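You operate a simulated robot arm through the tools that you are given. There is no shell and no other tool.

You are at the controls of a simulated robot arm. One attempt, no reset.

## Task
Plug the grey lead into its socket and switch the amplifier to TAPE.
Fine: volume right down before the plug goes in, back at the half mark after; the amplifier stays on.
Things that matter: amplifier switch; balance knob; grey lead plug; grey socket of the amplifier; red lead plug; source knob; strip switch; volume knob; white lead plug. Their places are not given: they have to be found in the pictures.

Only the result counts: the job must be done as asked and must still hold three seconds after the hand-in. Knocking over, shifting, dropping, spilling or breaking anything else fails it.

## Robot
A 7-joint arm with a two-finger parallel gripper, fixed in place. Base frame: the origin is on the floor under the middle of its stand, x ahead of it, y to its left, z up; the work surface is at about z = 700. Units: mm, rad, N and s.
It reaches about 1479 mm from its shoulder. Its first joint turns from -2.897 to 2.897 rad. Payload 4.4 kg.
The tool frame sits at the grasp point between the pads (the TCP): z along the fingers, y along the line on which they close. The tips reach 23 mm beyond it. Largest opening 94 mm; finger width 38, thickness 10; the body of the gripper, 54 by 96 mm, starts 39 mm behind the TCP.
Orientation is told as [roll, pitch, yaw] about the base's x, y, z axes, in that order, counted from this pose: with the fingers straight down and closing along the base's y, the tool's x points along the base's -x, its y along +y and its z along -z.

## Interface
- The arm moves only by the tool nudge_tool. Its argument "commands" is a list of rows, each a list of 7 numbers: the shift along the tool's x, y, z in units of 30 mm (1.0 is 30 mm), then the turn, a rotation vector about the tool's x, y, z in units of 4 degrees (1.0 is 4 degrees), then the finger opening in cm, from 0 to 9.4. In form: [[tx, ty, tz, rx, ry, rz, fingers], ...]. A call has 1 to 20 rows; each row shifts and turns the commanded pose from where the row before left it, along the tool's axes as they then stand. A call with a number of a shift or a turn outside -1 to 1 is refused whole. A row lasts 0.2 s, in which the tool goes at most 50 mm and 0.15 rad; a call with a longer step from one row to the next is refused whole, and so is a gripper value outside its range. Where a pose cannot be reached the arm comes as near as it can. A force on the tool above 40 N (or 10 N above the force at the start of the call, whichever is more), or a blocked arm, ends the call early, and 0.2 s more pass. The fingers move at their own pace (about 72 mm/s each) and stop on an object; they squeeze with about 30 N. The grip force told is the motor's: it shows also when the fingers shut on nothing. Time passes only in rows, and 0.2 s behind the last, so rows that do not move let the fingers close. The reply holds the time, the measured pose of the TCP, the force on the tool along the base axes, the opening and the grip force, in the units named above and with some noise, with the torque about the TCP (base axes, N m) and any sound that the robot's microphone picked up, and new pictures: "pictures" is both (left out), scene, wrist or none.
- Cameras (640 x 400 px; columns grow to the right, rows downward): "scene" is fixed at [400.7, 520, 1356.8]; the picture's right is [-0.73, -0.68, 0.00], its down [-0.37, 0.39, -0.84] and it looks along [0.58, -0.62, -0.54] (base axes); focal length 327 px, centre (320, 200). "wrist" rides on the gripper at [86, 16, -74] in the tool frame; the picture's right is [-0.18, 0.98, 0.00], its down [-0.58, -0.11, -0.81] and it looks along [-0.79, -0.15, 0.59] (tool axes); focal length 243 px, centre (320, 200).
- probe_pixels(camera, pixels): for up to 12 pixels [column, row] of the newest picture of that camera ("zoom" is the newest enlarged one), the place [x, y, z] in the base frame of the surface seen there, good to about 3 mm, but the place of the scene camera against the robot may be out by one fixed shift of up to 25 mm in any direction. No time passes.
- zoom(camera, box): a new picture of the part [left, top, right, bottom] of that camera's present view, enlarged. No time passes.
- job_done(): hands the job in; it is judged then, once.

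Leave the gripper open and the arm clear of the work at the hand-in unless told otherwise.

The tools are called after ">>>" as name(argument=value, ...) on one line, values as JSON. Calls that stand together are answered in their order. nudge_tool: Moves the arm, as the interface text tells. Its arguments: {"type":"object","properties":{"commands":{"type":"array","items":{"type":"array","items":{"type":"number"}}},"pictures":{"type":"string","enum":["both","scene","wrist","none"]}},"required":["commands"]} The other tools are called the same way: probe_pixels (camera, pixels) gives the place of the surface under pixels of a picture; zoom (camera, box) takes an enlarged picture of a part of a camera's view; job_done () hands the job in.

At the start:

```text
time: 0.0
tcp_pos: [735.8, -175.6, 1077.0]
tool_rot: [-0.001, 0.0, 0.0]
ft_force: [-0.4, 1.0, 0.3]
moment: [-0.03, 0.0, 0.0]
gripper_width: 93.9
gripper_force: 0.0
```

scene: 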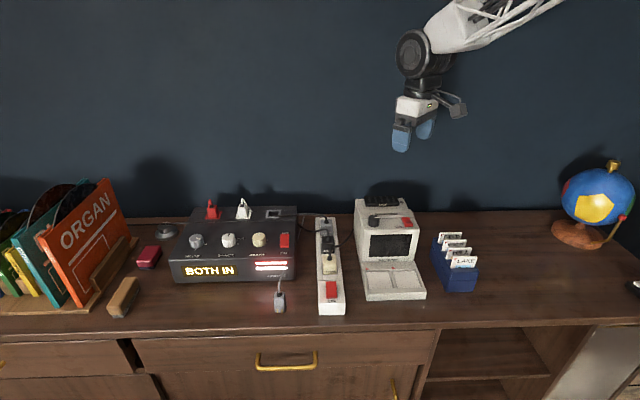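
wrist: 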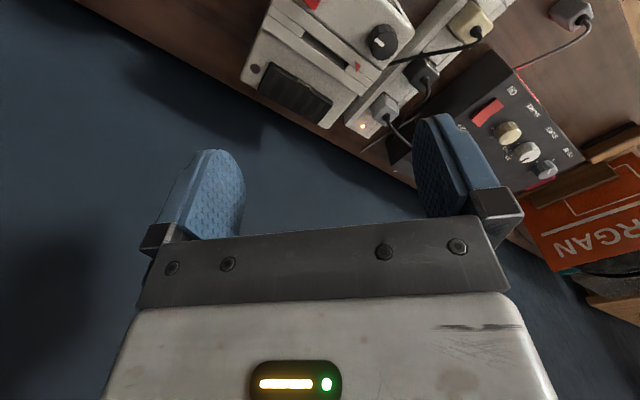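

I see the amplifier at about (235, 245) in the scene picture, with a power strip to its right at (330, 265), and a loose grey plug in front of it at (280, 300). I zoom in on these parts first.

>>> zoom(camera="scene", box=[160, 190, 310, 290])

>>> zoom(camera="scene", box=[240, 220, 360, 320])

>>> zoom(camera="wrist", box=[340, 0, 640, 200])

```text
4.00 times, centred on (235, 240) of scene
```

zoom: 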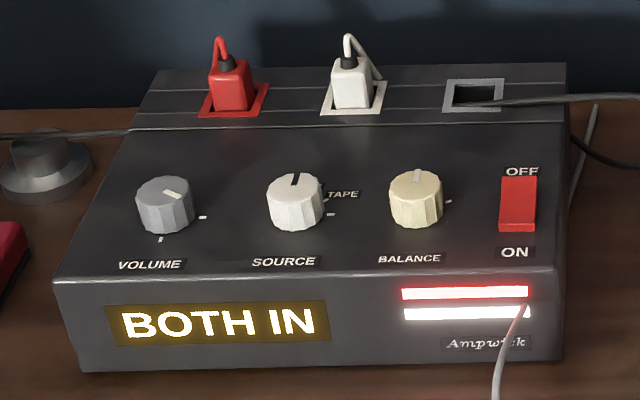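

```text
4.00 times, centred on (300, 270) of scene
```

zoom: 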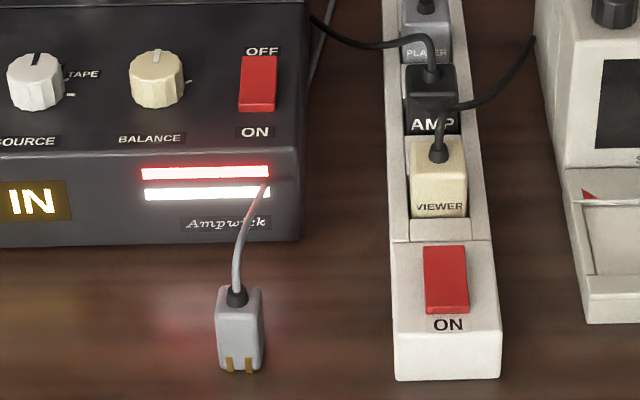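

```text
2.00 times, centred on (490, 100) of wrist
```

zoom: 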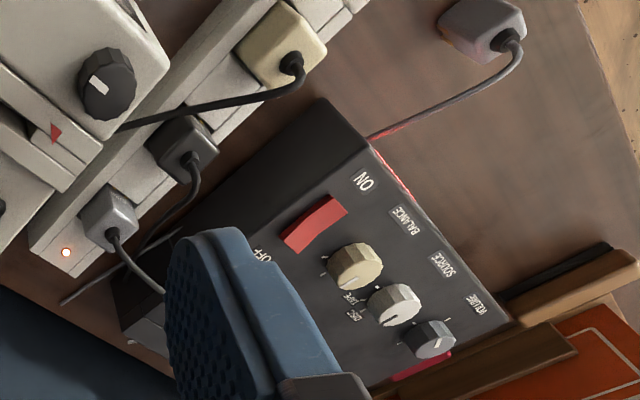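

Now I measure the places of the main parts through the scene camera.

>>> zoom(camera="scene", box=[160, 190, 310, 290])

>>> probe_pixels(camera="zoom", pixels=[[170, 190], [296, 190], [416, 185], [518, 190], [518, 218], [474, 94], [230, 75], [350, 75], [60, 280], [550, 270], [155, 70], [562, 70]])

>>> probe_pixels(camera="scene", pixels=[[279, 294], [279, 303], [274, 309], [284, 309], [331, 290], [327, 243], [329, 263], [320, 320], [392, 280], [100, 230], [125, 297], [150, 256]])

>>> probe_pixels(camera="wrist", pixels=[[508, 130], [526, 151], [546, 168], [487, 110], [570, 10], [515, 65], [592, 155], [383, 105], [425, 70], [470, 22]])

```text
4.00 times, centred on (235, 240) of scene
```

zoom: 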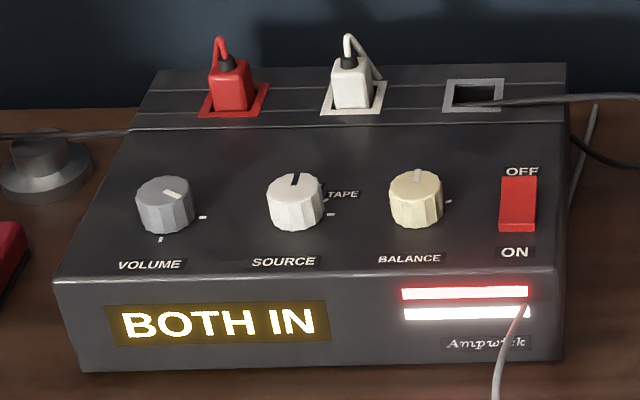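

```text
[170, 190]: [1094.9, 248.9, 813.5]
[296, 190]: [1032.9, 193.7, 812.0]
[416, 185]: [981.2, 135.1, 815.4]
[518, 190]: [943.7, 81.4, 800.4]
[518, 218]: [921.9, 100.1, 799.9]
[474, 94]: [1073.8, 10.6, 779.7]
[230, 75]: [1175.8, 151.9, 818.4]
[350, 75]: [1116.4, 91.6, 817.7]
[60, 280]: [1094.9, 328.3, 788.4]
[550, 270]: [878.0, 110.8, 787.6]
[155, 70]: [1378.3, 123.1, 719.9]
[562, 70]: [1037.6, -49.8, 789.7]
```

```text
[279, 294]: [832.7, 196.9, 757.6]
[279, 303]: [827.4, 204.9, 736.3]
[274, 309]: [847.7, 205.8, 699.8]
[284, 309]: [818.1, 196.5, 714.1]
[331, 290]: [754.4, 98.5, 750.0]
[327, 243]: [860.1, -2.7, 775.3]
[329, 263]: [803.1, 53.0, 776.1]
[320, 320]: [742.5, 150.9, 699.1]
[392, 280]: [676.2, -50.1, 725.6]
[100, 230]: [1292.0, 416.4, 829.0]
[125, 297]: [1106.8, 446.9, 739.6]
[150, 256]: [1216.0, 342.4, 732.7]
```

```text
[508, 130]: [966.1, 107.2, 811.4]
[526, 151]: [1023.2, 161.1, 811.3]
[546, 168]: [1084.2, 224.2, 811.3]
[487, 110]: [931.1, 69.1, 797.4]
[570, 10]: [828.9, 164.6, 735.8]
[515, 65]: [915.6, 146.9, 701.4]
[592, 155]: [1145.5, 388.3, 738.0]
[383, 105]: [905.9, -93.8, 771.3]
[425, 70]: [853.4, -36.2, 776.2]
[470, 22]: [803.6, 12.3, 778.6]
```

The row of knobs runs at about 45° in the base frame: the wrist camera gives balance near (966,107), source near (1023,161) and volume near (1084,224). I'll move high in front of the amplifier, then turn the tool to yaw −45° so the wrist camera looks at the amplifier's face.

>>> nudge_tool(commands=[[-0.325, 0.986, 0.171, 0, 0, 0, 9.4], [-0.325, 0.986, 0.171, 0, 0, 0, 9.4], [-0.325, 0.986, 0.171, 0, 0, 0, 9.4], [-0.325, 0.986, 0.171, 0, 0, 0, 9.4], [-0.325, 0.986, 0.171, 0, 0, 0, 9.4], [-0.325, 0.986, 0.171, 0, 0, 0, 9.4], [-0.325, 0.986, 0.171, 0, 0, 0, 9.4], [-0.325, 0.986, 0.171, 0, 0, 0, 9.4], [-0.325, 0.986, 0.171, 0, 0, 0, 9.4], [-0.325, 0.986, 0.171, 0, 0, 0, 9.4], [-0.325, 0.986, 0.171, 0, 0, 0, 9.4], [-0.325, 0.986, 0.171, 0, 0, 0, 9.4], [-0.325, 0.986, 0.171, 0, 0, 0, 9.4], [-0.325, 0.986, 0.171, 0, 0, 0, 9.4], [-0.325, 0.986, 0.171, 0, 0, 0, 9.4]], pictures="none")

>>> nudge_tool(commands=[[0, 0, 0, 0, 0, 0.9375, 9.4], [0, 0, 0, 0, 0, 0.9375, 9.4], [0, 0, 0, 0, 0, 0.9375, 9.4], [0, 0, 0, 0, 0, 0.9375, 9.4], [0, 0, 0, 0, 0, 0.9375, 9.4], [0, 0, 0, 0, 0, 0.9375, 9.4], [0, 0, 0, 0, 0, 0.9375, 9.4], [0, 0, 0, 0, 0, 0.9375, 9.4], [0, 0, 0, 0, 0, 0.9375, 9.4], [0, 0, 0, 0, 0, 0.9375, 9.4], [0, 0, 0, 0, 0, 0.9375, 9.4], [0, 0, 0, 0, 0, 0.9375, 9.4]], pictures="both")

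```text
time: 3.2
tcp_pos: [883.6, 268.8, 999.9]
tool_rot: [-0.001, 0.0, 0.001]
ft_force: [-0.2, -0.2, 0.5]
moment: [-0.04, 0.0, 0.01]
gripper_width: 94.0
gripper_force: 0.0
```

```text
time: 5.8
tcp_pos: [882.1, 268.0, 999.3]
tool_rot: [-0.001, 0.002, -0.787]
ft_force: [0.5, 0.3, -0.6]
moment: [0.0, 0.03, 0.02]
gripper_width: 93.7
gripper_force: 0.1
```

scene: 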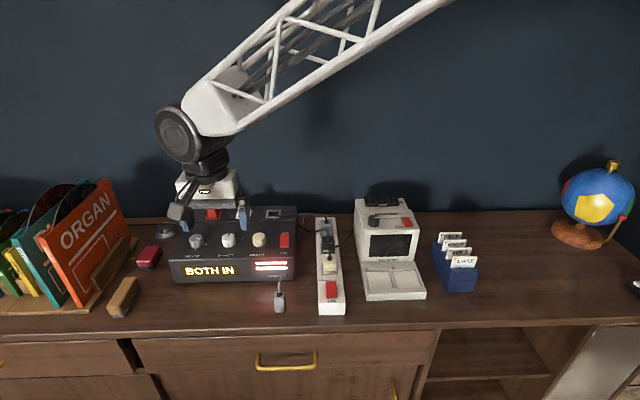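
wrist: 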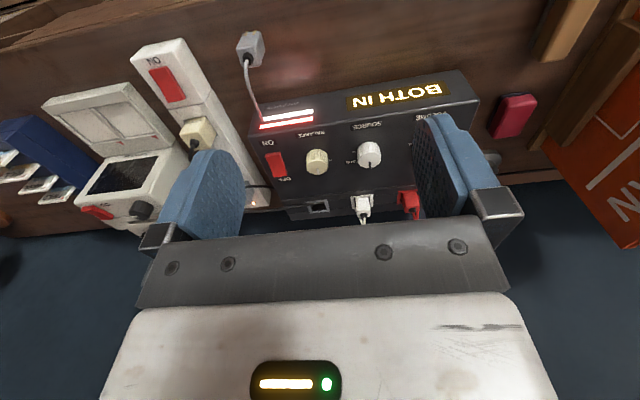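

The wrist camera now shows the amplifier (upside down) around (360,160) and the grey plug at (250,48). I zoom into both.

>>> zoom(camera="wrist", box=[250, 70, 490, 220])

>>> zoom(camera="wrist", box=[200, 10, 320, 130])

```text
2.67 times, centred on (370, 145) of wrist
```

zoom: 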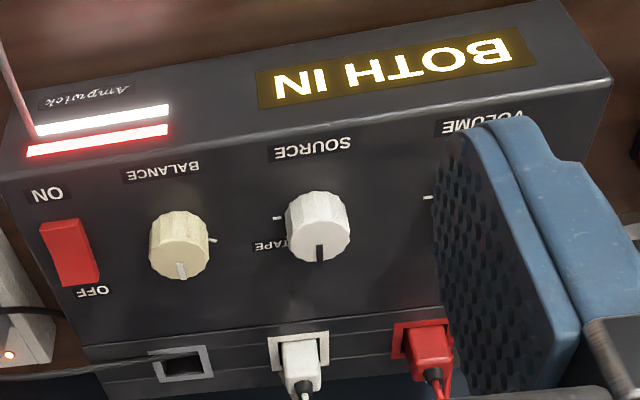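

```text
3.33 times, centred on (260, 70) of wrist
```

zoom: 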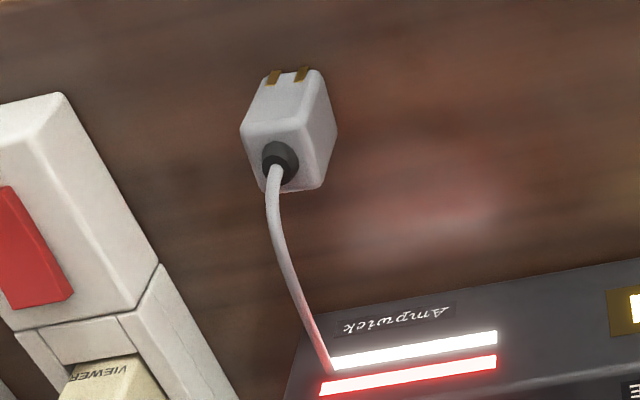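

I measure points on the grey plug in this zoom: its prongs, top edge and cable gland.

>>> probe_pixels(camera="zoom", pixels=[[273, 75], [303, 73], [267, 90], [320, 75], [243, 135], [303, 130], [333, 130], [320, 185], [262, 185], [278, 165], [288, 105], [350, 120]])

>>> zoom(camera="scene", box=[260, 275, 300, 315])

```text
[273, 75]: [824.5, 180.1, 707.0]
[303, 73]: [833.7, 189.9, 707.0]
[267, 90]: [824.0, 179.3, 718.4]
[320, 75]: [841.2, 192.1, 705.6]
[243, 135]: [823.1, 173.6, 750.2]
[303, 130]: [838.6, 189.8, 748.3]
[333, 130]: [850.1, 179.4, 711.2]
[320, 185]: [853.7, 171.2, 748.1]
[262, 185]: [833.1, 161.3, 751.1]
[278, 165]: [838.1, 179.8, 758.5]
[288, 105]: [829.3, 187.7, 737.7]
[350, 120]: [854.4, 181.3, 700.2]
```

```text
10.00 times, centred on (280, 295) of scene
```

zoom: 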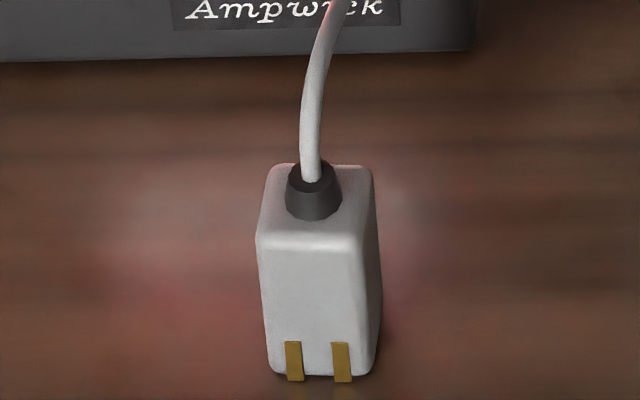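

The plug stands upright, body about 24×24×48 mm from z≈702 to 750, centre near (838,176), with its gold contacts on the front side. Now I shift the tool +y and down, so the volume knob comes out from behind the finger.

>>> nudge_tool(commands=[[0, 0.9, 0.3, 0, 0, 0, 9.4], [0, 0.9, 0.3, 0, 0, 0, 9.4], [0, 0.9, 0.3, 0, 0, 0, 9.4], [0, 0.0, 0.5, 0, 0, 0, 9.4], [0, 0, 0, 0, 0, 0, 9.4]], pictures="wrist")

>>> zoom(camera="wrist", box=[220, 80, 420, 220])

```text
time: 7.0
tcp_pos: [940.1, 325.2, 959.1]
tool_rot: [0.0, -0.001, -0.785]
ft_force: [-0.3, 0.0, -0.6]
moment: [0.01, 0.0, 0.03]
gripper_width: 94.1
gripper_force: 0.0
```

wrist: 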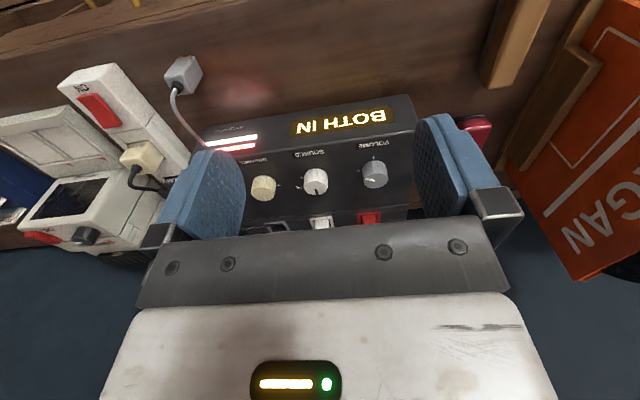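

```text
2.86 times, centred on (320, 150) of wrist
```

zoom: 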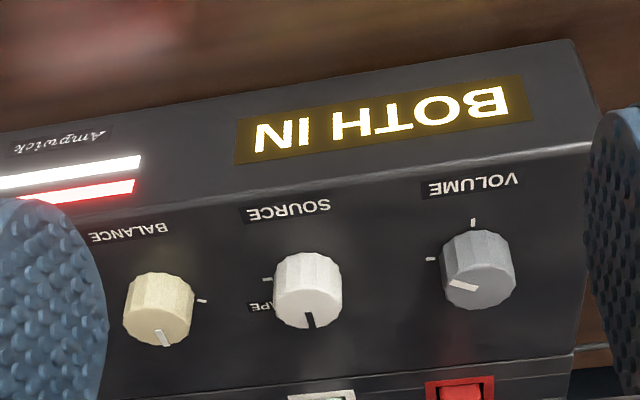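

The volume knob shows at about (372,175) with two marks around it, but I need a steeper view to tell them apart. I move over the panel at this height and tilt the camera about 30° further down.

>>> nudge_tool(commands=[[-0.83, 0.25, -0.1, 0, 0, 0, 9.4], [-0.83, 0.25, -0.1, 0, 0, 0, 9.4], [-0.83, 0.25, -0.1, 0, 0, 0, 9.4], [-0.83, 0.25, -0.1, 0, 0, 0, 9.4], [0, 0, 0, 0, 0.9375, 0, 9.4], [0, 0, 0, 0, 0.9375, 0, 9.4], [0, 0, 0, 0, 0.9375, 0, 9.4], [0, 0, 0, 0, 0.9375, 0, 9.4], [0, 0, 0, 0, 0.9375, 0, 9.4], [0, 0, 0, 0, 0.9375, 0, 9.4], [0, 0, 0, 0, 0.9375, 0, 9.4], [0, 0, 0, 0, 0.9375, 0, 9.4], [0, 0, 0, 0, 0, 0, 9.4]], pictures="both")

>>> zoom(camera="wrist", box=[220, 60, 420, 220])

```text
time: 9.8
tcp_pos: [1030.4, 275.5, 969.7]
tool_rot: [-0.001, 0.523, -0.787]
ft_force: [0.3, -0.3, 0.1]
moment: [0.03, -0.02, 0.0]
gripper_width: 94.1
gripper_force: 0.1
```

scene: 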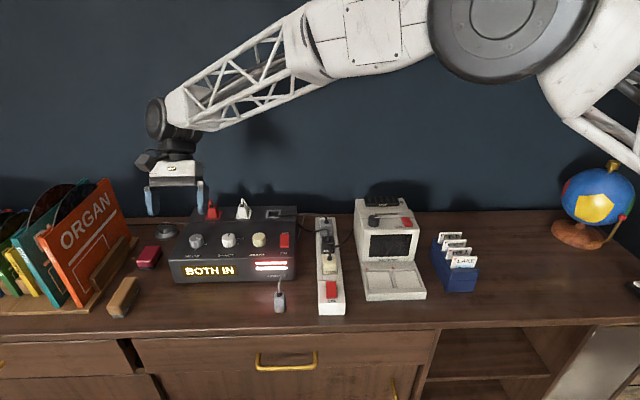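
wrist: 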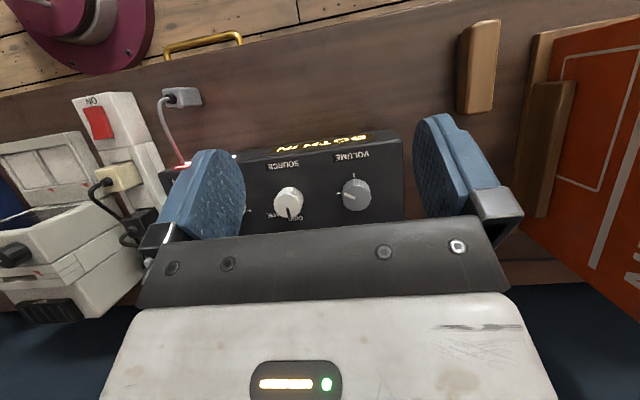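

```text
2.50 times, centred on (320, 140) of wrist
```

zoom: 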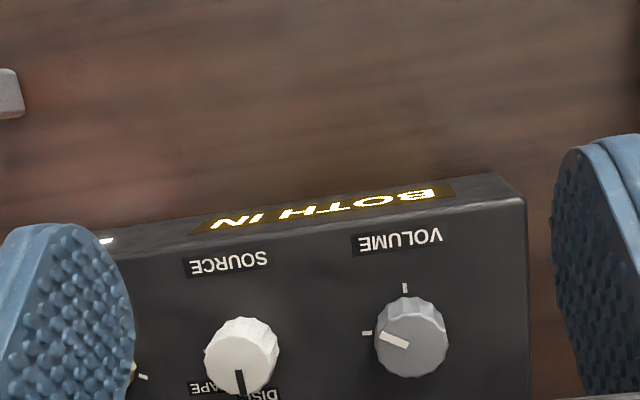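

This shows the panel from nearly above. I zoom closer on the volume and source knobs.

>>> zoom(camera="wrist", box=[320, 145, 400, 220])

>>> zoom(camera="wrist", box=[250, 150, 330, 225])

```text
5.33 times, centred on (360, 182) of wrist
```

zoom: 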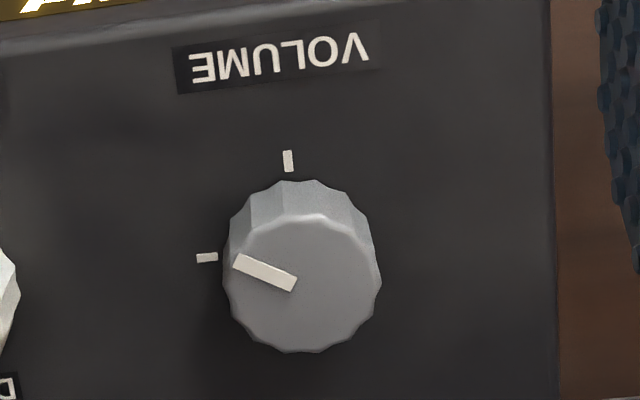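

```text
5.33 times, centred on (290, 188) of wrist
```

zoom: 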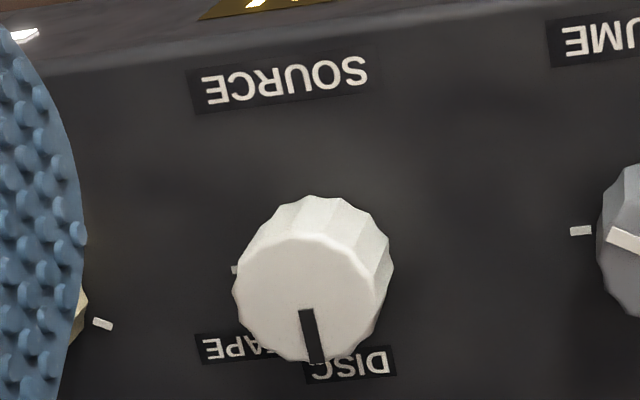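

The volume knob has one tick at its front and one at its right. The labels DISC and TAPE are behind and beside the source knob. To read all ticks without parallax, I move over the source knob and tilt until the camera looks straight down.

>>> nudge_tool(commands=[[-0.835, -0.71, -0.29, 0, 0, 0, 9.4], [-0.835, -0.71, -0.29, 0, 0, 0, 9.4], [-0.835, -0.71, -0.29, 0, 0, 0, 9.4], [-0.835, -0.71, -0.29, 0, 0, 0, 9.4], [0, 0, 0, 0, 0.96, 0, 9.4], [0, 0, 0, 0, 0.96, 0, 9.4], [0, 0, 0, 0, 0.96, 0, 9.4], [0, 0, 0, 0, 0.96, 0, 9.4], [0, 0, 0, 0, 0.96, 0, 9.4], [0, 0, 0, 0, 0.96, 0, 9.4], [0, 0, 0, 0, 0, 0, 9.4]], pictures="both")

>>> zoom(camera="wrist", box=[220, 60, 420, 220])

```text
time: 12.2
tcp_pos: [1044.1, 142.8, 949.4]
tool_rot: [0.0, 0.926, -0.785]
ft_force: [-0.7, 0.1, -0.6]
moment: [0.02, -0.02, 0.0]
gripper_width: 94.0
gripper_force: 0.0
```

scene: 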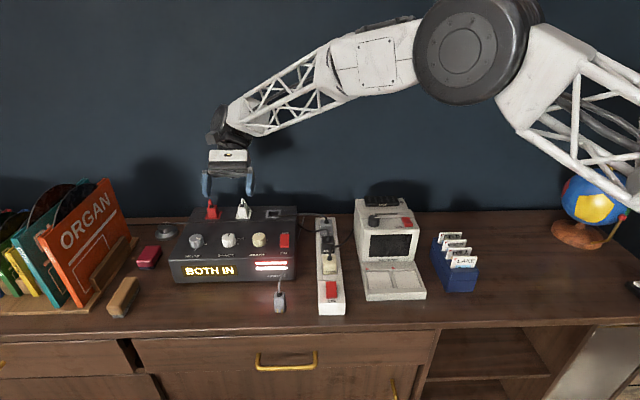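
wrist: 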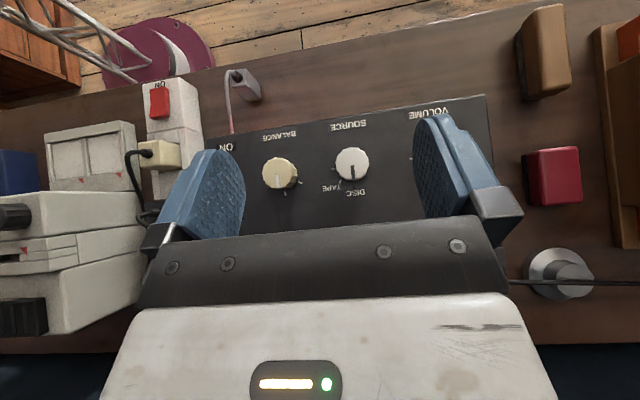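

```text
2.50 times, centred on (320, 140) of wrist
```

zoom: 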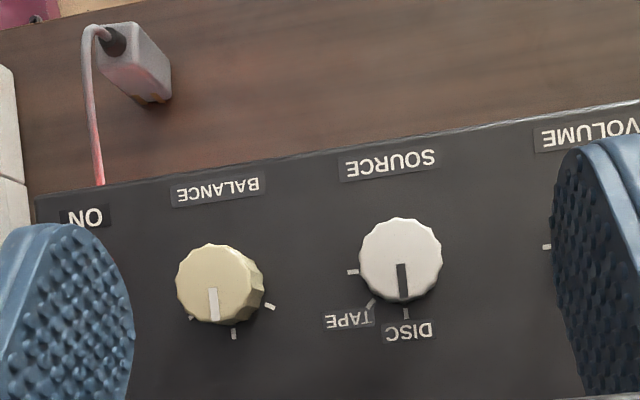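

Seen from above, the source pointer is at DISC. The TAPE tick is down-left of it at (372,303) in the zoom, which is clockwise, and a third tick is at (352,271). I measure these points, then shift along the row to see the volume knob from above.

>>> zoom(camera="wrist", box=[310, 120, 390, 200])

```text
5.00 times, centred on (350, 160) of wrist
```

zoom: 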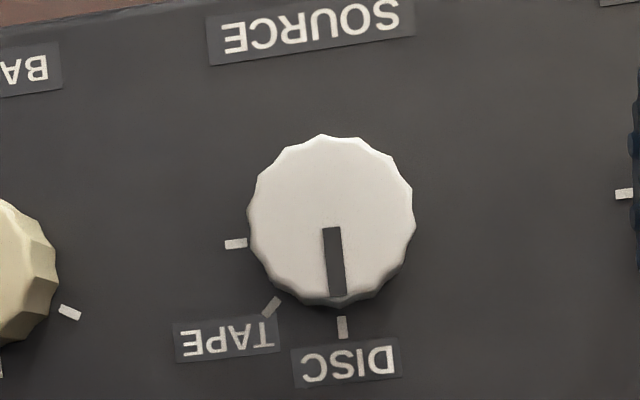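

>>> probe_pixels(camera="zoom", pixels=[[331, 218], [332, 140], [250, 215], [412, 215], [338, 298], [236, 244], [272, 307], [343, 327], [334, 230], [337, 292], [600, 100], [623, 194]])

>>> zoom(camera="wrist", box=[220, 60, 420, 220])

>>> probe_pixels(camera="zoom", pixels=[[220, 280], [233, 333], [270, 306], [190, 318], [36, 197], [628, 102], [140, 28], [170, 70], [150, 100], [104, 52]])

```text
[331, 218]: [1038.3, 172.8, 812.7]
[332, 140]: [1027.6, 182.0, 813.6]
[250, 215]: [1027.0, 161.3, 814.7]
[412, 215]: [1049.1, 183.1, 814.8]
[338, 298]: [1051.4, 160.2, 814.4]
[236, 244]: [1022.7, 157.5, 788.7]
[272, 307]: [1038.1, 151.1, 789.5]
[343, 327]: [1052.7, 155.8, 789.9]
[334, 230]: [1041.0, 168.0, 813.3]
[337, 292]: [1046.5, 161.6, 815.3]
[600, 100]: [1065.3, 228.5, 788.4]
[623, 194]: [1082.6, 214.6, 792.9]
```

```text
2.50 times, centred on (320, 140) of wrist
```

zoom: 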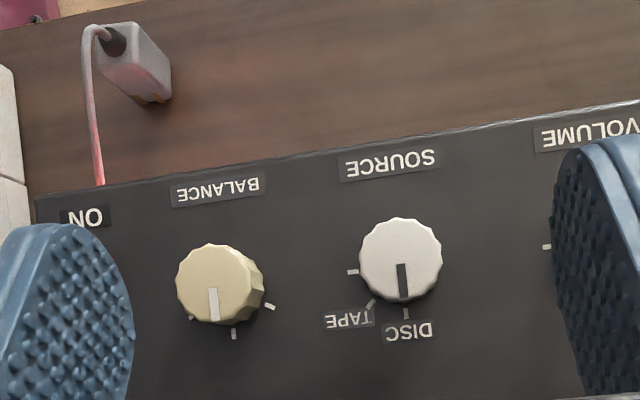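

```text
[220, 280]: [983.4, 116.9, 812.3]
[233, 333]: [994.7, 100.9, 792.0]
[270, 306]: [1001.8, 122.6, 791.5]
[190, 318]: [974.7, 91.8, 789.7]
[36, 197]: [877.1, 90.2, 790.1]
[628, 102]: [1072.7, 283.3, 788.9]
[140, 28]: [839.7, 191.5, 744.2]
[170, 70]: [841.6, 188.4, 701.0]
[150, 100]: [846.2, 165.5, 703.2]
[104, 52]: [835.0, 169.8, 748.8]
```

Source knob: centre ≈ (1038.5,172), top z≈813.5, panel z≈789, diameter about 31 mm, with DISC straight back, TAPE 45° clockwise and another tick at 90°. Now I shift +y along the row by 75 mm to look down on the volume knob.

>>> nudge_tool(commands=[[0, 0.85, 0, 0, 0, 0, 9.4], [0, 0.85, 0, 0, 0, 0, 9.4], [0, 0.85, 0, 0, 0, 0, 9.4], [0, 0, 0, 0, 0, 0, 9.4]], pictures="wrist")

>>> zoom(camera="wrist", box=[310, 120, 390, 200])

```text
time: 13.2
tcp_pos: [1097.7, 197.6, 950.5]
tool_rot: [0.0, 0.924, -0.785]
ft_force: [0.1, 0.6, -0.4]
moment: [-0.05, -0.03, -0.02]
gripper_width: 93.9
gripper_force: 0.0
```

wrist: 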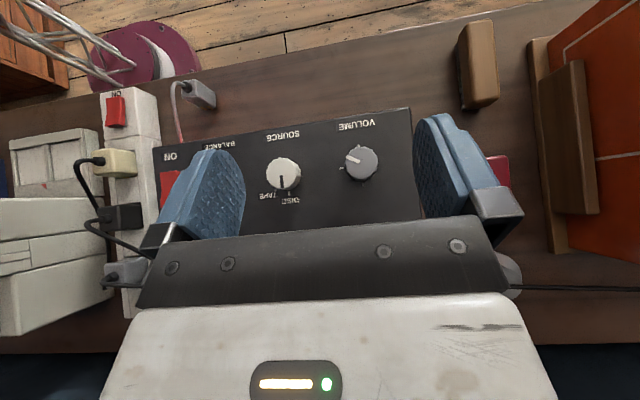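

```text
5.00 times, centred on (350, 160) of wrist
```

zoom: 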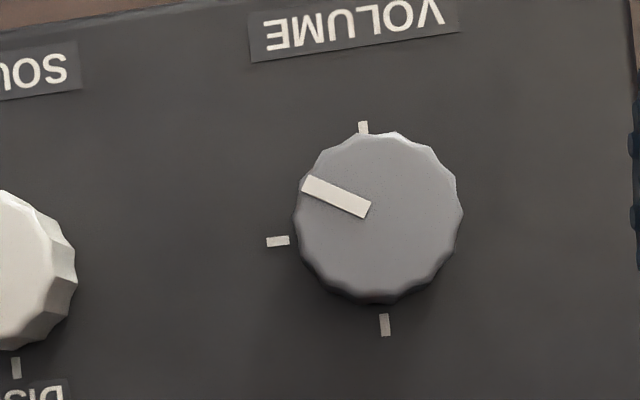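

Now three ticks are visible around the volume knob: front (363,127), right (278,241) and back (385,325). The middle one, on the right, is the half mark, and the pointer sits about 30° past it toward the front. I measure the knob and ticks, and look at the level bars.

>>> probe_pixels(camera="zoom", pixels=[[378, 214], [380, 136], [297, 212], [459, 212], [378, 296], [363, 124], [278, 241], [385, 325], [310, 184], [364, 208], [320, 150], [437, 150]])

>>> probe_pixels(camera="zoom", pixels=[[437, 150], [325, 270], [320, 155], [437, 275], [180, 80], [180, 330], [550, 80], [550, 330]])

>>> zoom(camera="scene", box=[160, 190, 310, 290])

```text
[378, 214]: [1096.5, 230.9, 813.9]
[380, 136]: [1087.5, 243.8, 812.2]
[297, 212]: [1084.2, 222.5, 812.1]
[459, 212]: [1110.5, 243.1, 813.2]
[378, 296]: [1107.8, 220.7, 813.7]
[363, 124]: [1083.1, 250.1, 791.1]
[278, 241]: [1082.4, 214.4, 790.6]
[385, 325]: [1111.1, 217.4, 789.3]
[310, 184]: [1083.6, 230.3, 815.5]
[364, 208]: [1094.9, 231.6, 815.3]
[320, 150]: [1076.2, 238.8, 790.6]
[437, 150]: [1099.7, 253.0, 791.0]
```

```text
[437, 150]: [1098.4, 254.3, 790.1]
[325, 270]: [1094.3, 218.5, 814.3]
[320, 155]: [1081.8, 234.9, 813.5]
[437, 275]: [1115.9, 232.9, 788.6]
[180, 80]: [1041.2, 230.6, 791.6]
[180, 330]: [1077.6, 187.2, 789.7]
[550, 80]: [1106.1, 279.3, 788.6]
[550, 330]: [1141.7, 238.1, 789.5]
```

```text
4.00 times, centred on (235, 240) of scene
```

zoom: 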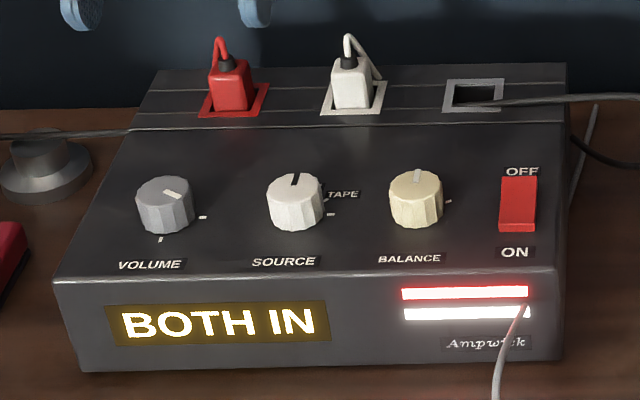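

Volume knob centre ≈ (1097.4,232.5). The pointer is at base angle about 187°, the half tick is at 225°, the front tick at 135° and the back tick at 315°. With the usual clockwise-for-louder, "right down" is the back tick, about 128° counter-clockwise. First I bring the tool upright again.

>>> nudge_tool(commands=[[0, 0, 0, 0, -0.9455, 0, 9.4], [0, 0, 0, 0, -0.9455, 0, 9.4], [0, 0, 0, 0, -0.9455, 0, 9.4], [0, 0, 0, 0, -0.9455, 0, 9.4], [0, 0, 0, 0, -0.9455, 0, 9.4], [0, 0, 0, 0, -0.9455, 0, 9.4], [0, 0, 0, 0, -0.9455, 0, 9.4], [0, 0, 0, 0, -0.9455, 0, 9.4], [0, 0, 0, 0, -0.9455, 0, 9.4], [0, 0, 0, 0, -0.9455, 0, 9.4], [0, 0, 0, 0, -0.9455, 0, 9.4], [0, 0, 0, 0, -0.9455, 0, 9.4], [0, 0, 0, 0, -0.9455, 0, 9.4], [0, 0, 0, 0, -0.9455, 0, 9.4], [0, 0, 0, 0, 0, 0, 9.4]], pictures="none")

```text
time: 16.4
tcp_pos: [1099.2, 196.4, 951.6]
tool_rot: [-0.002, 0.002, -0.784]
ft_force: [0.2, -0.1, 0.7]
moment: [-0.01, -0.01, -0.01]
gripper_width: 94.3
gripper_force: 0.0
```

I move over the volume knob and down to z≈860, with the opening reduced to 55 mm, and check the alignment.

>>> nudge_tool(commands=[[0.877, 0.825, 0, 0, 0, 0, 5.5], [0, 0, 0.75, 0, 0, 0, 5.5], [0, 0, 0.75, 0, 0, 0, 5.5], [0, 0, 0.75, 0, 0, 0, 5.5], [0, 0, 0.75, 0, 0, 0, 5.5], [0, 0, 0, 0, 0, 0, 5.5]], pictures="both")

>>> zoom(camera="wrist", box=[220, 60, 420, 220])

```text
time: 17.8
tcp_pos: [1097.8, 234.8, 861.1]
tool_rot: [0.0, 0.001, -0.785]
ft_force: [0.0, -0.3, -0.1]
moment: [0.03, -0.01, -0.03]
gripper_width: 54.9
gripper_force: 0.0
```

scene: 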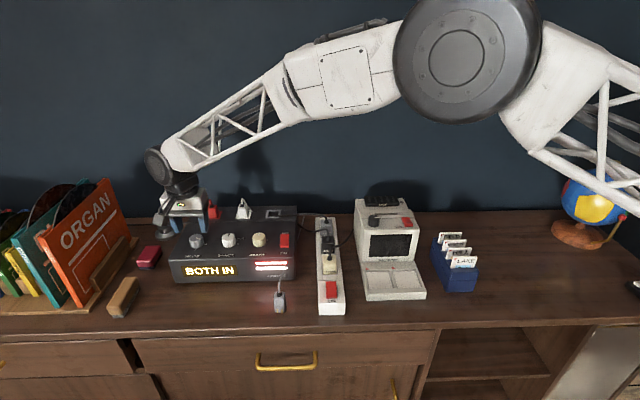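
wrist: 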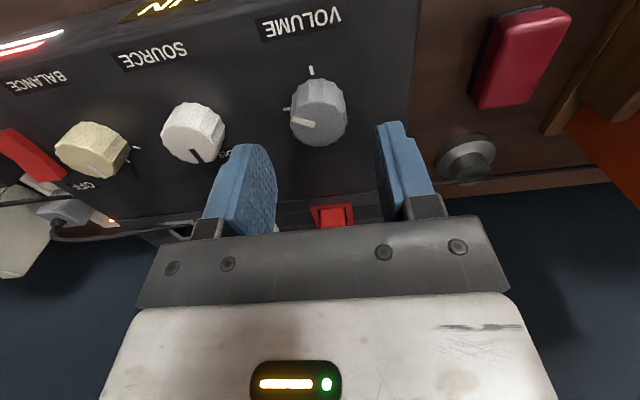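

```text
2.50 times, centred on (320, 140) of wrist
```

zoom: 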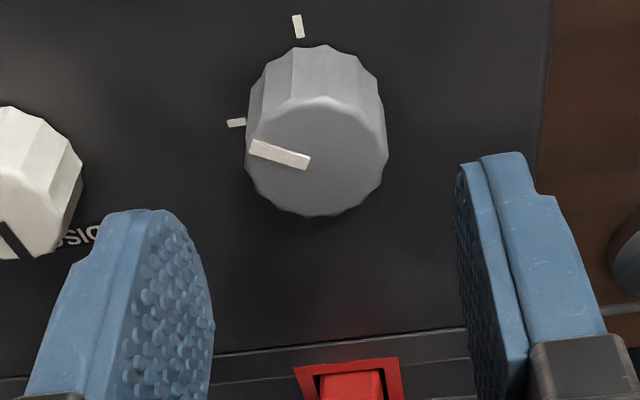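

I re-measure the knob's top from this closer view.

>>> probe_pixels(camera="zoom", pixels=[[317, 155], [250, 152], [384, 155], [320, 100], [320, 211], [256, 147], [305, 162], [270, 190], [365, 190], [297, 26], [237, 123]])

```text
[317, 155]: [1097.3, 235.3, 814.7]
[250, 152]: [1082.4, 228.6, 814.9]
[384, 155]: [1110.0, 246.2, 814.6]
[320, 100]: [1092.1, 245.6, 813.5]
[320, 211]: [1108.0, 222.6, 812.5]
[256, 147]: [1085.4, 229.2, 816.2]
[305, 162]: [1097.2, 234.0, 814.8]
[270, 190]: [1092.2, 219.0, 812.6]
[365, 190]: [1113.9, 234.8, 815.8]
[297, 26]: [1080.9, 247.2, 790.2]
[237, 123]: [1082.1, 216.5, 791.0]
```

The knob centre reads about (1097.7,234), under the TCP. I go down to z≈816 (tips about 4 mm above the panel), then close on the knob.

>>> nudge_tool(commands=[[0, 0.03, 0.5, 0, 0, 0, 5.5], [0, 0, 0.5, 0, 0, 0, 5.5], [0, 0, 0.467, 0, 0, 0, 5.5], [0, 0, 0, 0, 0, 0, 5.5]], pictures="wrist")

>>> zoom(camera="scene", box=[150, 180, 270, 280])

```text
time: 18.8
tcp_pos: [1097.3, 235.6, 815.0]
tool_rot: [0.0, 0.003, -0.785]
ft_force: [-0.9, -0.6, -0.1]
moment: [-0.02, -0.02, 0.03]
gripper_width: 55.2
gripper_force: 0.0
```

wrist: 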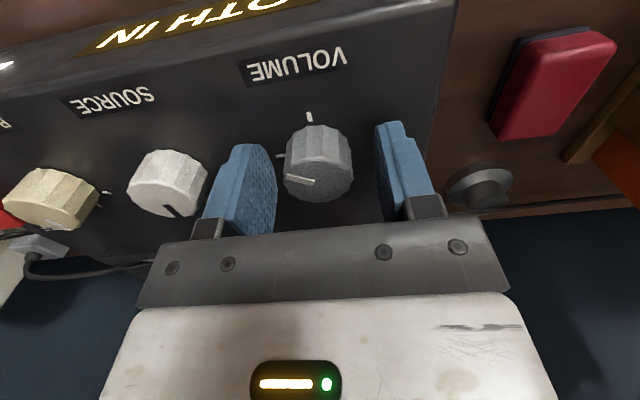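

```text
4.00 times, centred on (210, 230) of scene
```

zoom: 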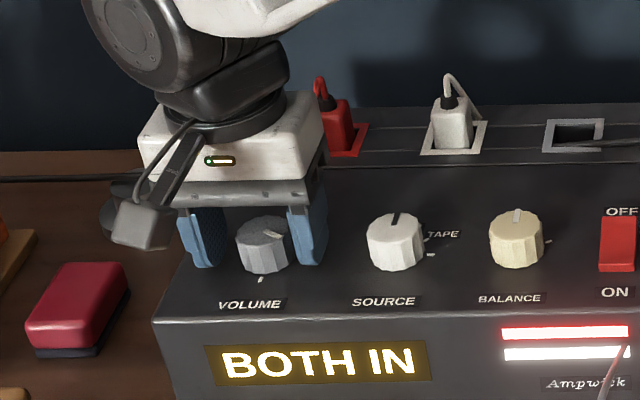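

The knob sits between the pads, with its top centre around (319,180) where the TCP appears. I close the fingers.

>>> nudge_tool(commands=[[0, 0, 0, 0, 0, 0, 3.5], [0, 0, 0, 0, 0, 0, 2.8], [0, 0, 0, 0, 0, 0, 2.8], [0, 0, 0, 0, 0, 0, 2.8]], pictures="wrist")

```text
time: 19.8
tcp_pos: [1097.5, 232.9, 816.5]
tool_rot: [0.0, 0.003, -0.786]
ft_force: [-10.9, -15.8, 2.1]
moment: [-0.18, 0.37, -0.02]
gripper_width: 35.9
gripper_force: 9.1
```

wrist: 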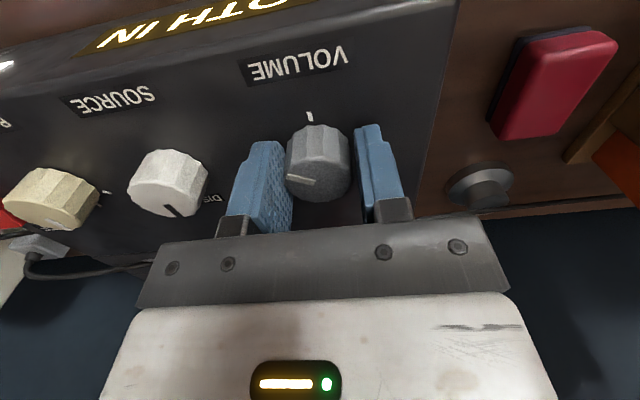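

Width is 35.9 mm and the tool is pushed along −y with about 19 N, so only the −y finger touches. I shift the tool −y by 2 mm and close again.

>>> nudge_tool(commands=[[0, -0.035, 0, 0, 0, 0, 3.5], [0, -0.035, 0, 0, 0, 0, 3.3], [0, 0, 0, 0, 0, 0, 3.0], [0, 0, 0, 0, 0, 0, 3.0]], pictures="wrist")

```text
time: 20.8
tcp_pos: [1096.2, 233.4, 814.9]
tool_rot: [0.001, 0.002, -0.785]
ft_force: [1.7, 5.6, -3.7]
moment: [0.15, -0.06, 0.03]
gripper_width: 33.0
gripper_force: 45.4
```

wrist: 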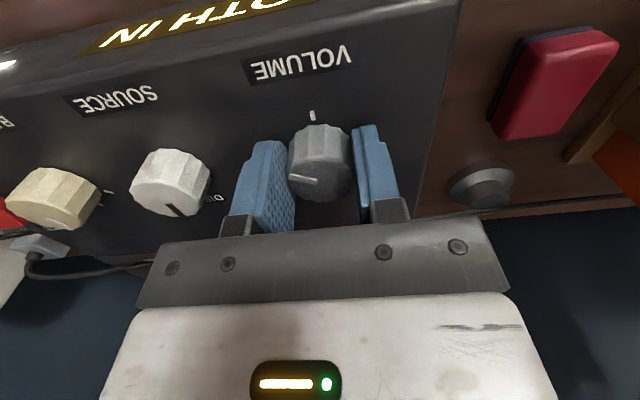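

Gripped now: width 33.0, grip 45 N, side force small. I turn counter-clockwise (base yaw plus, tool rz minus), 12° first as a test.

>>> nudge_tool(commands=[[0, 0, 0, 0, 0, -1, 3.0], [0, 0, 0, 0, 0, -1, 3.0], [0, 0, 0, 0, 0, -1, 3.0], [0, 0, 0, 0, 0, 0, 3.0]], pictures="both")

>>> zoom(camera="scene", box=[150, 180, 300, 280])

```text
time: 21.8
tcp_pos: [1096.7, 232.0, 816.8]
tool_rot: [0.002, 0.002, -0.575]
ft_force: [19.4, 18.2, -8.3]
moment: [0.55, -0.34, 0.01]
gripper_width: 33.2
gripper_force: 45.1
```

scene: 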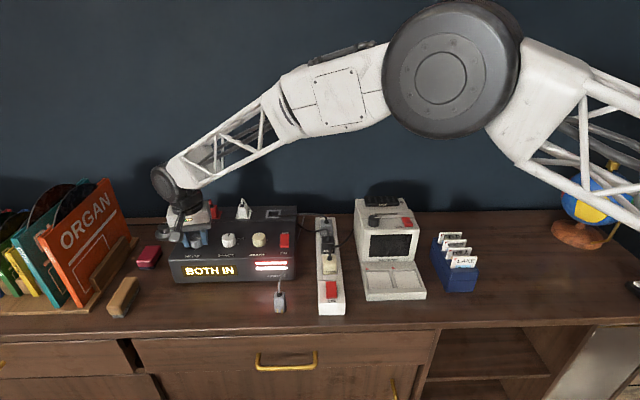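
wrist: 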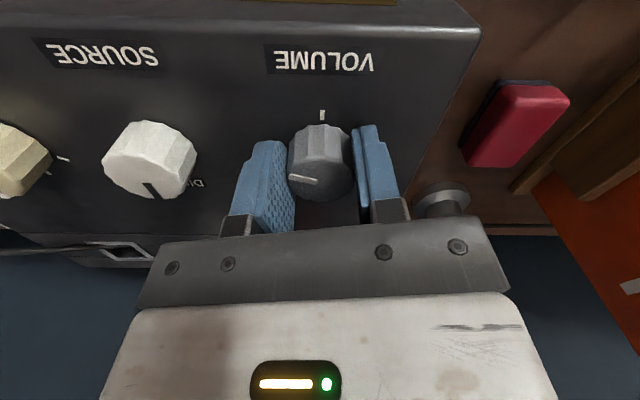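

```text
4.00 times, centred on (225, 230) of scene
```

zoom: 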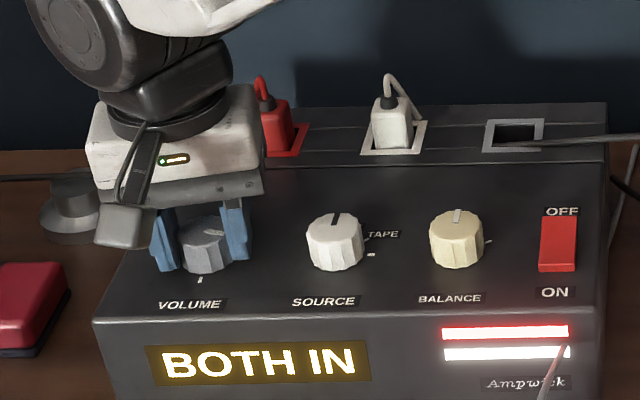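

The knob turns with the fingers. Side force rose to about 27 N along (+,+), so I shift the tool about 1.5 mm that way and check.

>>> nudge_tool(commands=[[-0.011, 0.051, 0, 0, 0, 0, 3.0], [0, 0, 0, 0, 0, 0, 3.0]], pictures="none")

```text
time: 22.4
tcp_pos: [1096.4, 233.1, 815.7]
tool_rot: [0.0, 0.004, -0.575]
ft_force: [-23.4, -2.5, 11.3]
moment: [0.05, 1.02, -0.06]
gripper_width: 33.5
gripper_force: 45.2
```

The reading jumped, so I wait a moment to see whether it is steady.

>>> nudge_tool(commands=[[0, 0, 0, 0, 0, 0, 3.0]], pictures="none")

>>> nudge_tool(commands=[[0, 0, 0, 0, 0, 0, 3.0]], pictures="none")

```text
time: 22.8
tcp_pos: [1096.9, 232.6, 816.0]
tool_rot: [0.001, 0.003, -0.575]
ft_force: [-30.2, -10.0, 13.7]
moment: [-0.13, 1.26, -0.07]
gripper_width: 33.3
gripper_force: 45.2
```

```text
time: 23.2
tcp_pos: [1095.9, 231.9, 816.8]
tool_rot: [-0.001, 0.002, -0.575]
ft_force: [-35.0, -17.4, 16.2]
moment: [-0.46, 1.14, -0.08]
gripper_width: 33.3
gripper_force: 44.7
```

The force drifts up while I hold still, so the arm keeps pulling toward its commanded spot. I shift back by (−0.8,−0.5) mm.

>>> nudge_tool(commands=[[0.013, -0.0285, 0, 0, 0, 0, 3.0], [0, 0, 0, 0, 0, 0, 3.0]], pictures="none")

>>> nudge_tool(commands=[[0, 0, 0, 0, 0, 0, 3.0]], pictures="none")

```text
time: 23.8
tcp_pos: [1096.5, 233.3, 815.9]
tool_rot: [0.001, 0.002, -0.576]
ft_force: [-12.5, -15.1, 8.2]
moment: [-0.15, 0.34, -0.01]
gripper_width: 33.2
gripper_force: 45.3
```

```text
time: 24.2
tcp_pos: [1096.3, 233.2, 816.4]
tool_rot: [0.002, 0.003, -0.575]
ft_force: [-5.9, -17.4, 7.1]
moment: [-0.69, -0.46, -0.04]
gripper_width: 33.2
gripper_force: 45.1
```

Better. I add a small −y correction and go on turning, 20° more.

>>> nudge_tool(commands=[[-0.007, -0.012, 0, 0, 0, -0.5, 3.0], [0, 0, 0, 0, 0, -0.9, 3.0], [0, 0, 0, 0, 0, -0.9, 3.0], [0, 0, 0, 0, 0, -0.9, 3.0], [0, 0, 0, 0, 0, -0.9, 3.0], [0, 0, 0, 0, 0, -0.9, 3.0]], pictures="wrist")

>>> nudge_tool(commands=[[0, 0, 0, 0, 0, 0, 3.0]], pictures="none")

```text
time: 25.6
tcp_pos: [1096.0, 233.0, 815.9]
tool_rot: [-0.001, 0.002, -0.226]
ft_force: [-0.6, -21.2, 5.1]
moment: [-0.64, -0.75, -0.01]
gripper_width: 33.4
gripper_force: 44.7
```

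wrist: 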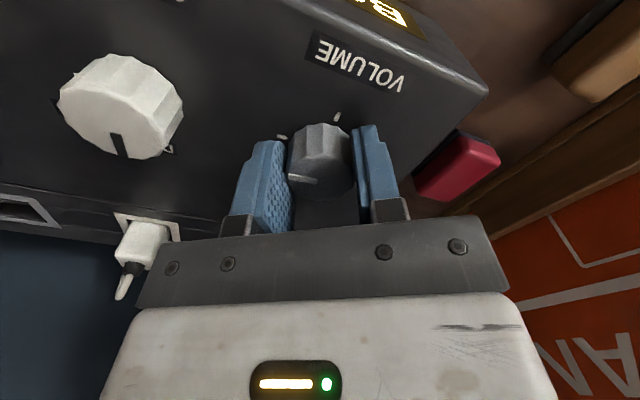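

```text
time: 26.0
tcp_pos: [1096.0, 232.1, 816.3]
tool_rot: [-0.001, 0.001, -0.228]
ft_force: [-5.0, -26.3, 8.5]
moment: [-0.58, 0.6, -0.03]
gripper_width: 33.5
gripper_force: 44.7
```

It turns well; now at 32° of about 128°. I correct y slightly and turn 30° more.

>>> nudge_tool(commands=[[0, -0.02, 0, 0, 0, -0.5, 3.0], [0, 0, 0, 0, 0, -0.9, 3.0], [0, 0, 0, 0, 0, -0.9, 3.0], [0, 0, 0, 0, 0, -0.9, 3.0], [0, 0, 0, 0, 0, -0.9, 3.0], [0, 0, 0, 0, 0, -0.9, 3.0], [0, 0, 0, 0, 0, -0.9, 3.0], [0, 0, 0, 0, 0, -0.9, 3.0], [0, 0, 0, 0, 0, -0.7, 3.0]], pictures="both")

>>> zoom(camera="scene", box=[150, 180, 300, 280])

```text
time: 28.0
tcp_pos: [1095.4, 231.1, 816.8]
tool_rot: [0.002, 0.001, 0.298]
ft_force: [-19.3, -27.6, 9.4]
moment: [-0.89, 0.79, -0.04]
gripper_width: 33.3
gripper_force: 45.2
```

scene: 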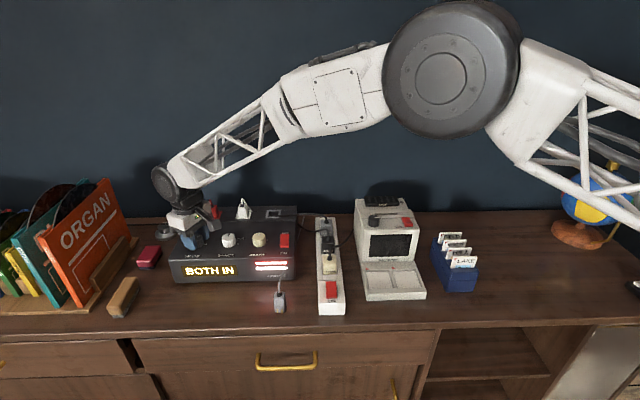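
wrist: 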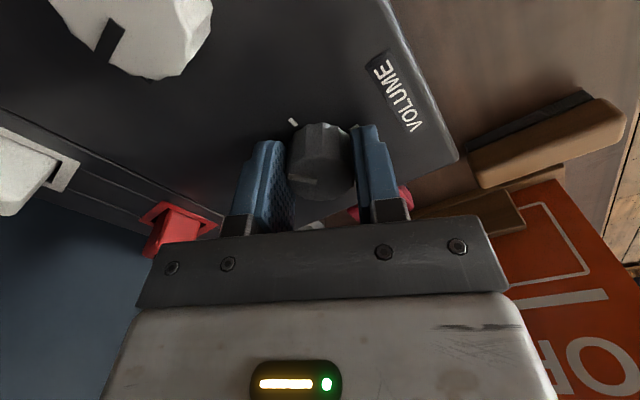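

```text
4.00 times, centred on (225, 230) of scene
```

zoom: 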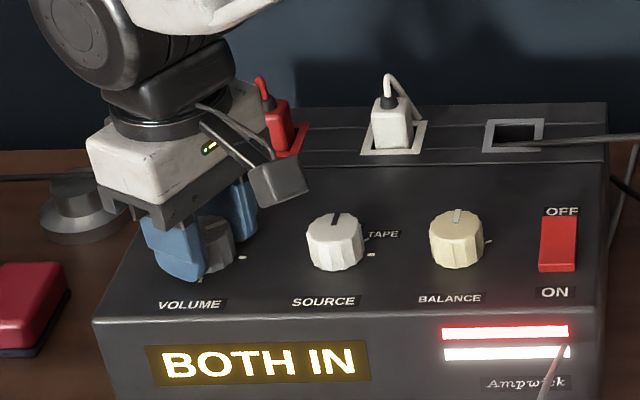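

62° done. The force points (−,−), so I correct by (−0.5,−0.7) mm and turn 32° more.

>>> nudge_tool(commands=[[0.023, -0.017, 0, 0, 0, -0.5, 3.0], [0, 0, 0, 0, 0, -0.9, 3.0], [0, 0, 0, 0, 0, -0.9, 3.0], [0, 0, 0, 0, 0, -0.9, 3.0], [0, 0, 0, 0, 0, -0.9, 3.0], [0, 0, 0, 0, 0, -0.9, 3.0], [0, 0, 0, 0, 0, -0.9, 3.0], [0, 0, 0, 0, 0, -0.9, 3.0], [0, 0, 0, 0, 0, -0.7, 3.0]], pictures="wrist")

```text
time: 29.8
tcp_pos: [1097.1, 230.8, 816.7]
tool_rot: [0.0, -0.001, 0.764]
ft_force: [9.9, -1.5, -3.2]
moment: [-0.29, -0.38, -0.01]
gripper_width: 33.3
gripper_force: 45.5
stopped in row 9: the force on the tool passed its limit at 47 N (the readings are from after the stop); the commanded pose is now the measured one
```

wrist: 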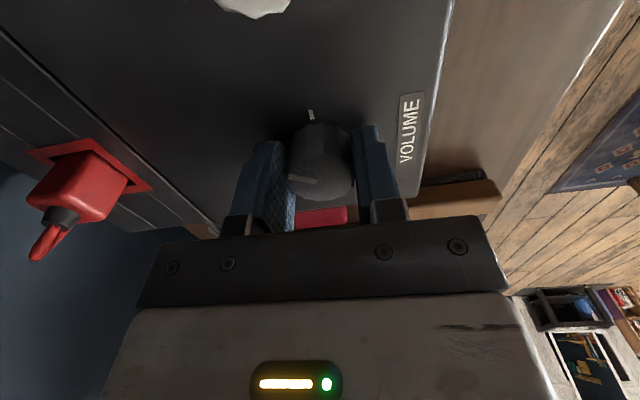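

It stopped on a side force of 47 N at yaw 0.764 (about 89° turned). The force is now small and the commanded pose equals the measured one. The pointer still moves with the fingers. I continue in small steps.

>>> nudge_tool(commands=[[0, 0, 0, 0, 0, -0.6, 3.0], [0, 0, 0, 0, 0, -0.6, 3.0], [0, 0, 0, 0, 0, -0.6, 3.0], [0, 0, 0, 0, 0, -0.6, 3.0]], pictures="none")

```text
time: 30.8
tcp_pos: [1096.9, 229.4, 816.4]
tool_rot: [-0.002, -0.001, 0.913]
ft_force: [8.5, -0.2, -3.7]
moment: [-0.18, -0.52, -0.04]
gripper_width: 33.3
gripper_force: 44.9
stopped in row 4: the force on the tool passed its limit at 41 N (the readings are from after the stop); the commanded pose is now the measured one
```

Stopped again at 41 N, now 97° turned. I take smaller bites to see the direction of the force.

>>> nudge_tool(commands=[[0, 0, 0, 0, 0, -0.5, 3.0], [0, 0, 0, 0, 0, -0.5, 3.0]], pictures="wrist")

>>> zoom(camera="wrist", box=[240, 80, 400, 220])

```text
time: 31.4
tcp_pos: [1097.1, 230.7, 816.2]
tool_rot: [-0.002, -0.001, 0.983]
ft_force: [23.8, -5.8, -6.9]
moment: [-0.45, -0.3, -0.04]
gripper_width: 33.2
gripper_force: 45.3
```

wrist: 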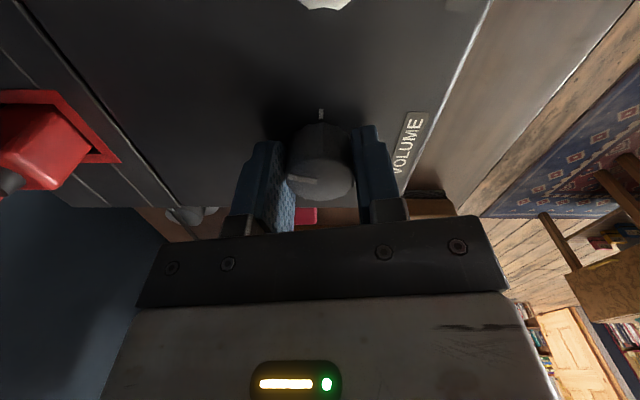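

```text
2.86 times, centred on (320, 150) of wrist
```

zoom: 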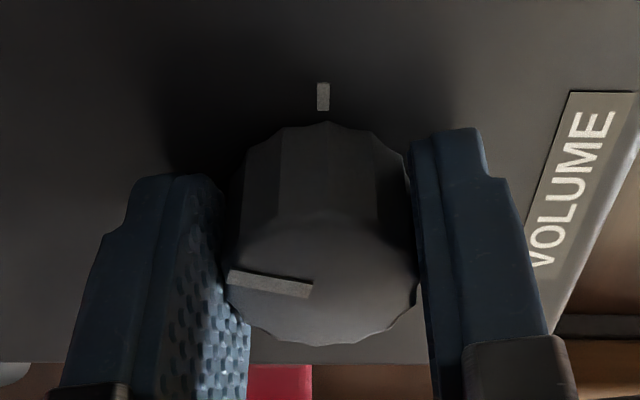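

Force is toward +x. I measure the pointer's ends to get its base angle.

>>> probe_pixels(camera="zoom", pixels=[[233, 279], [308, 289], [234, 276], [310, 291], [232, 281], [306, 287], [323, 97], [320, 265], [270, 284]])

```text
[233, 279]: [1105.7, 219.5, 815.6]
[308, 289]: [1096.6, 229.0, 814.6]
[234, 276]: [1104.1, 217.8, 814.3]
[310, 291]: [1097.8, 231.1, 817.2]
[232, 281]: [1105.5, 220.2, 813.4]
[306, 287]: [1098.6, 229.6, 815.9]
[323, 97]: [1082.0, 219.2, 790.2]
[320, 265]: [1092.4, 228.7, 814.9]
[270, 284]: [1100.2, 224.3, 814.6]
```

The pointer is at about 302°, with 315° (back tick) as the target. I correct +x 0.7 mm and turn 8° more, watching the torque about z for a stop.

>>> nudge_tool(commands=[[-0.007, -0.023, 0, 0, 0, -0.5, 3.0], [0, 0, 0, 0, 0, -0.5, 3.0], [0, 0, 0, 0, 0, -0.5, 3.0], [0, 0, 0, 0, 0, -0.5, 3.0]], pictures="none")

```text
time: 32.4
tcp_pos: [1096.9, 230.2, 816.2]
tool_rot: [0.0, -0.003, 1.121]
ft_force: [13.0, -8.2, -4.6]
moment: [0.01, -0.31, -0.03]
gripper_width: 33.0
gripper_force: 45.1
```

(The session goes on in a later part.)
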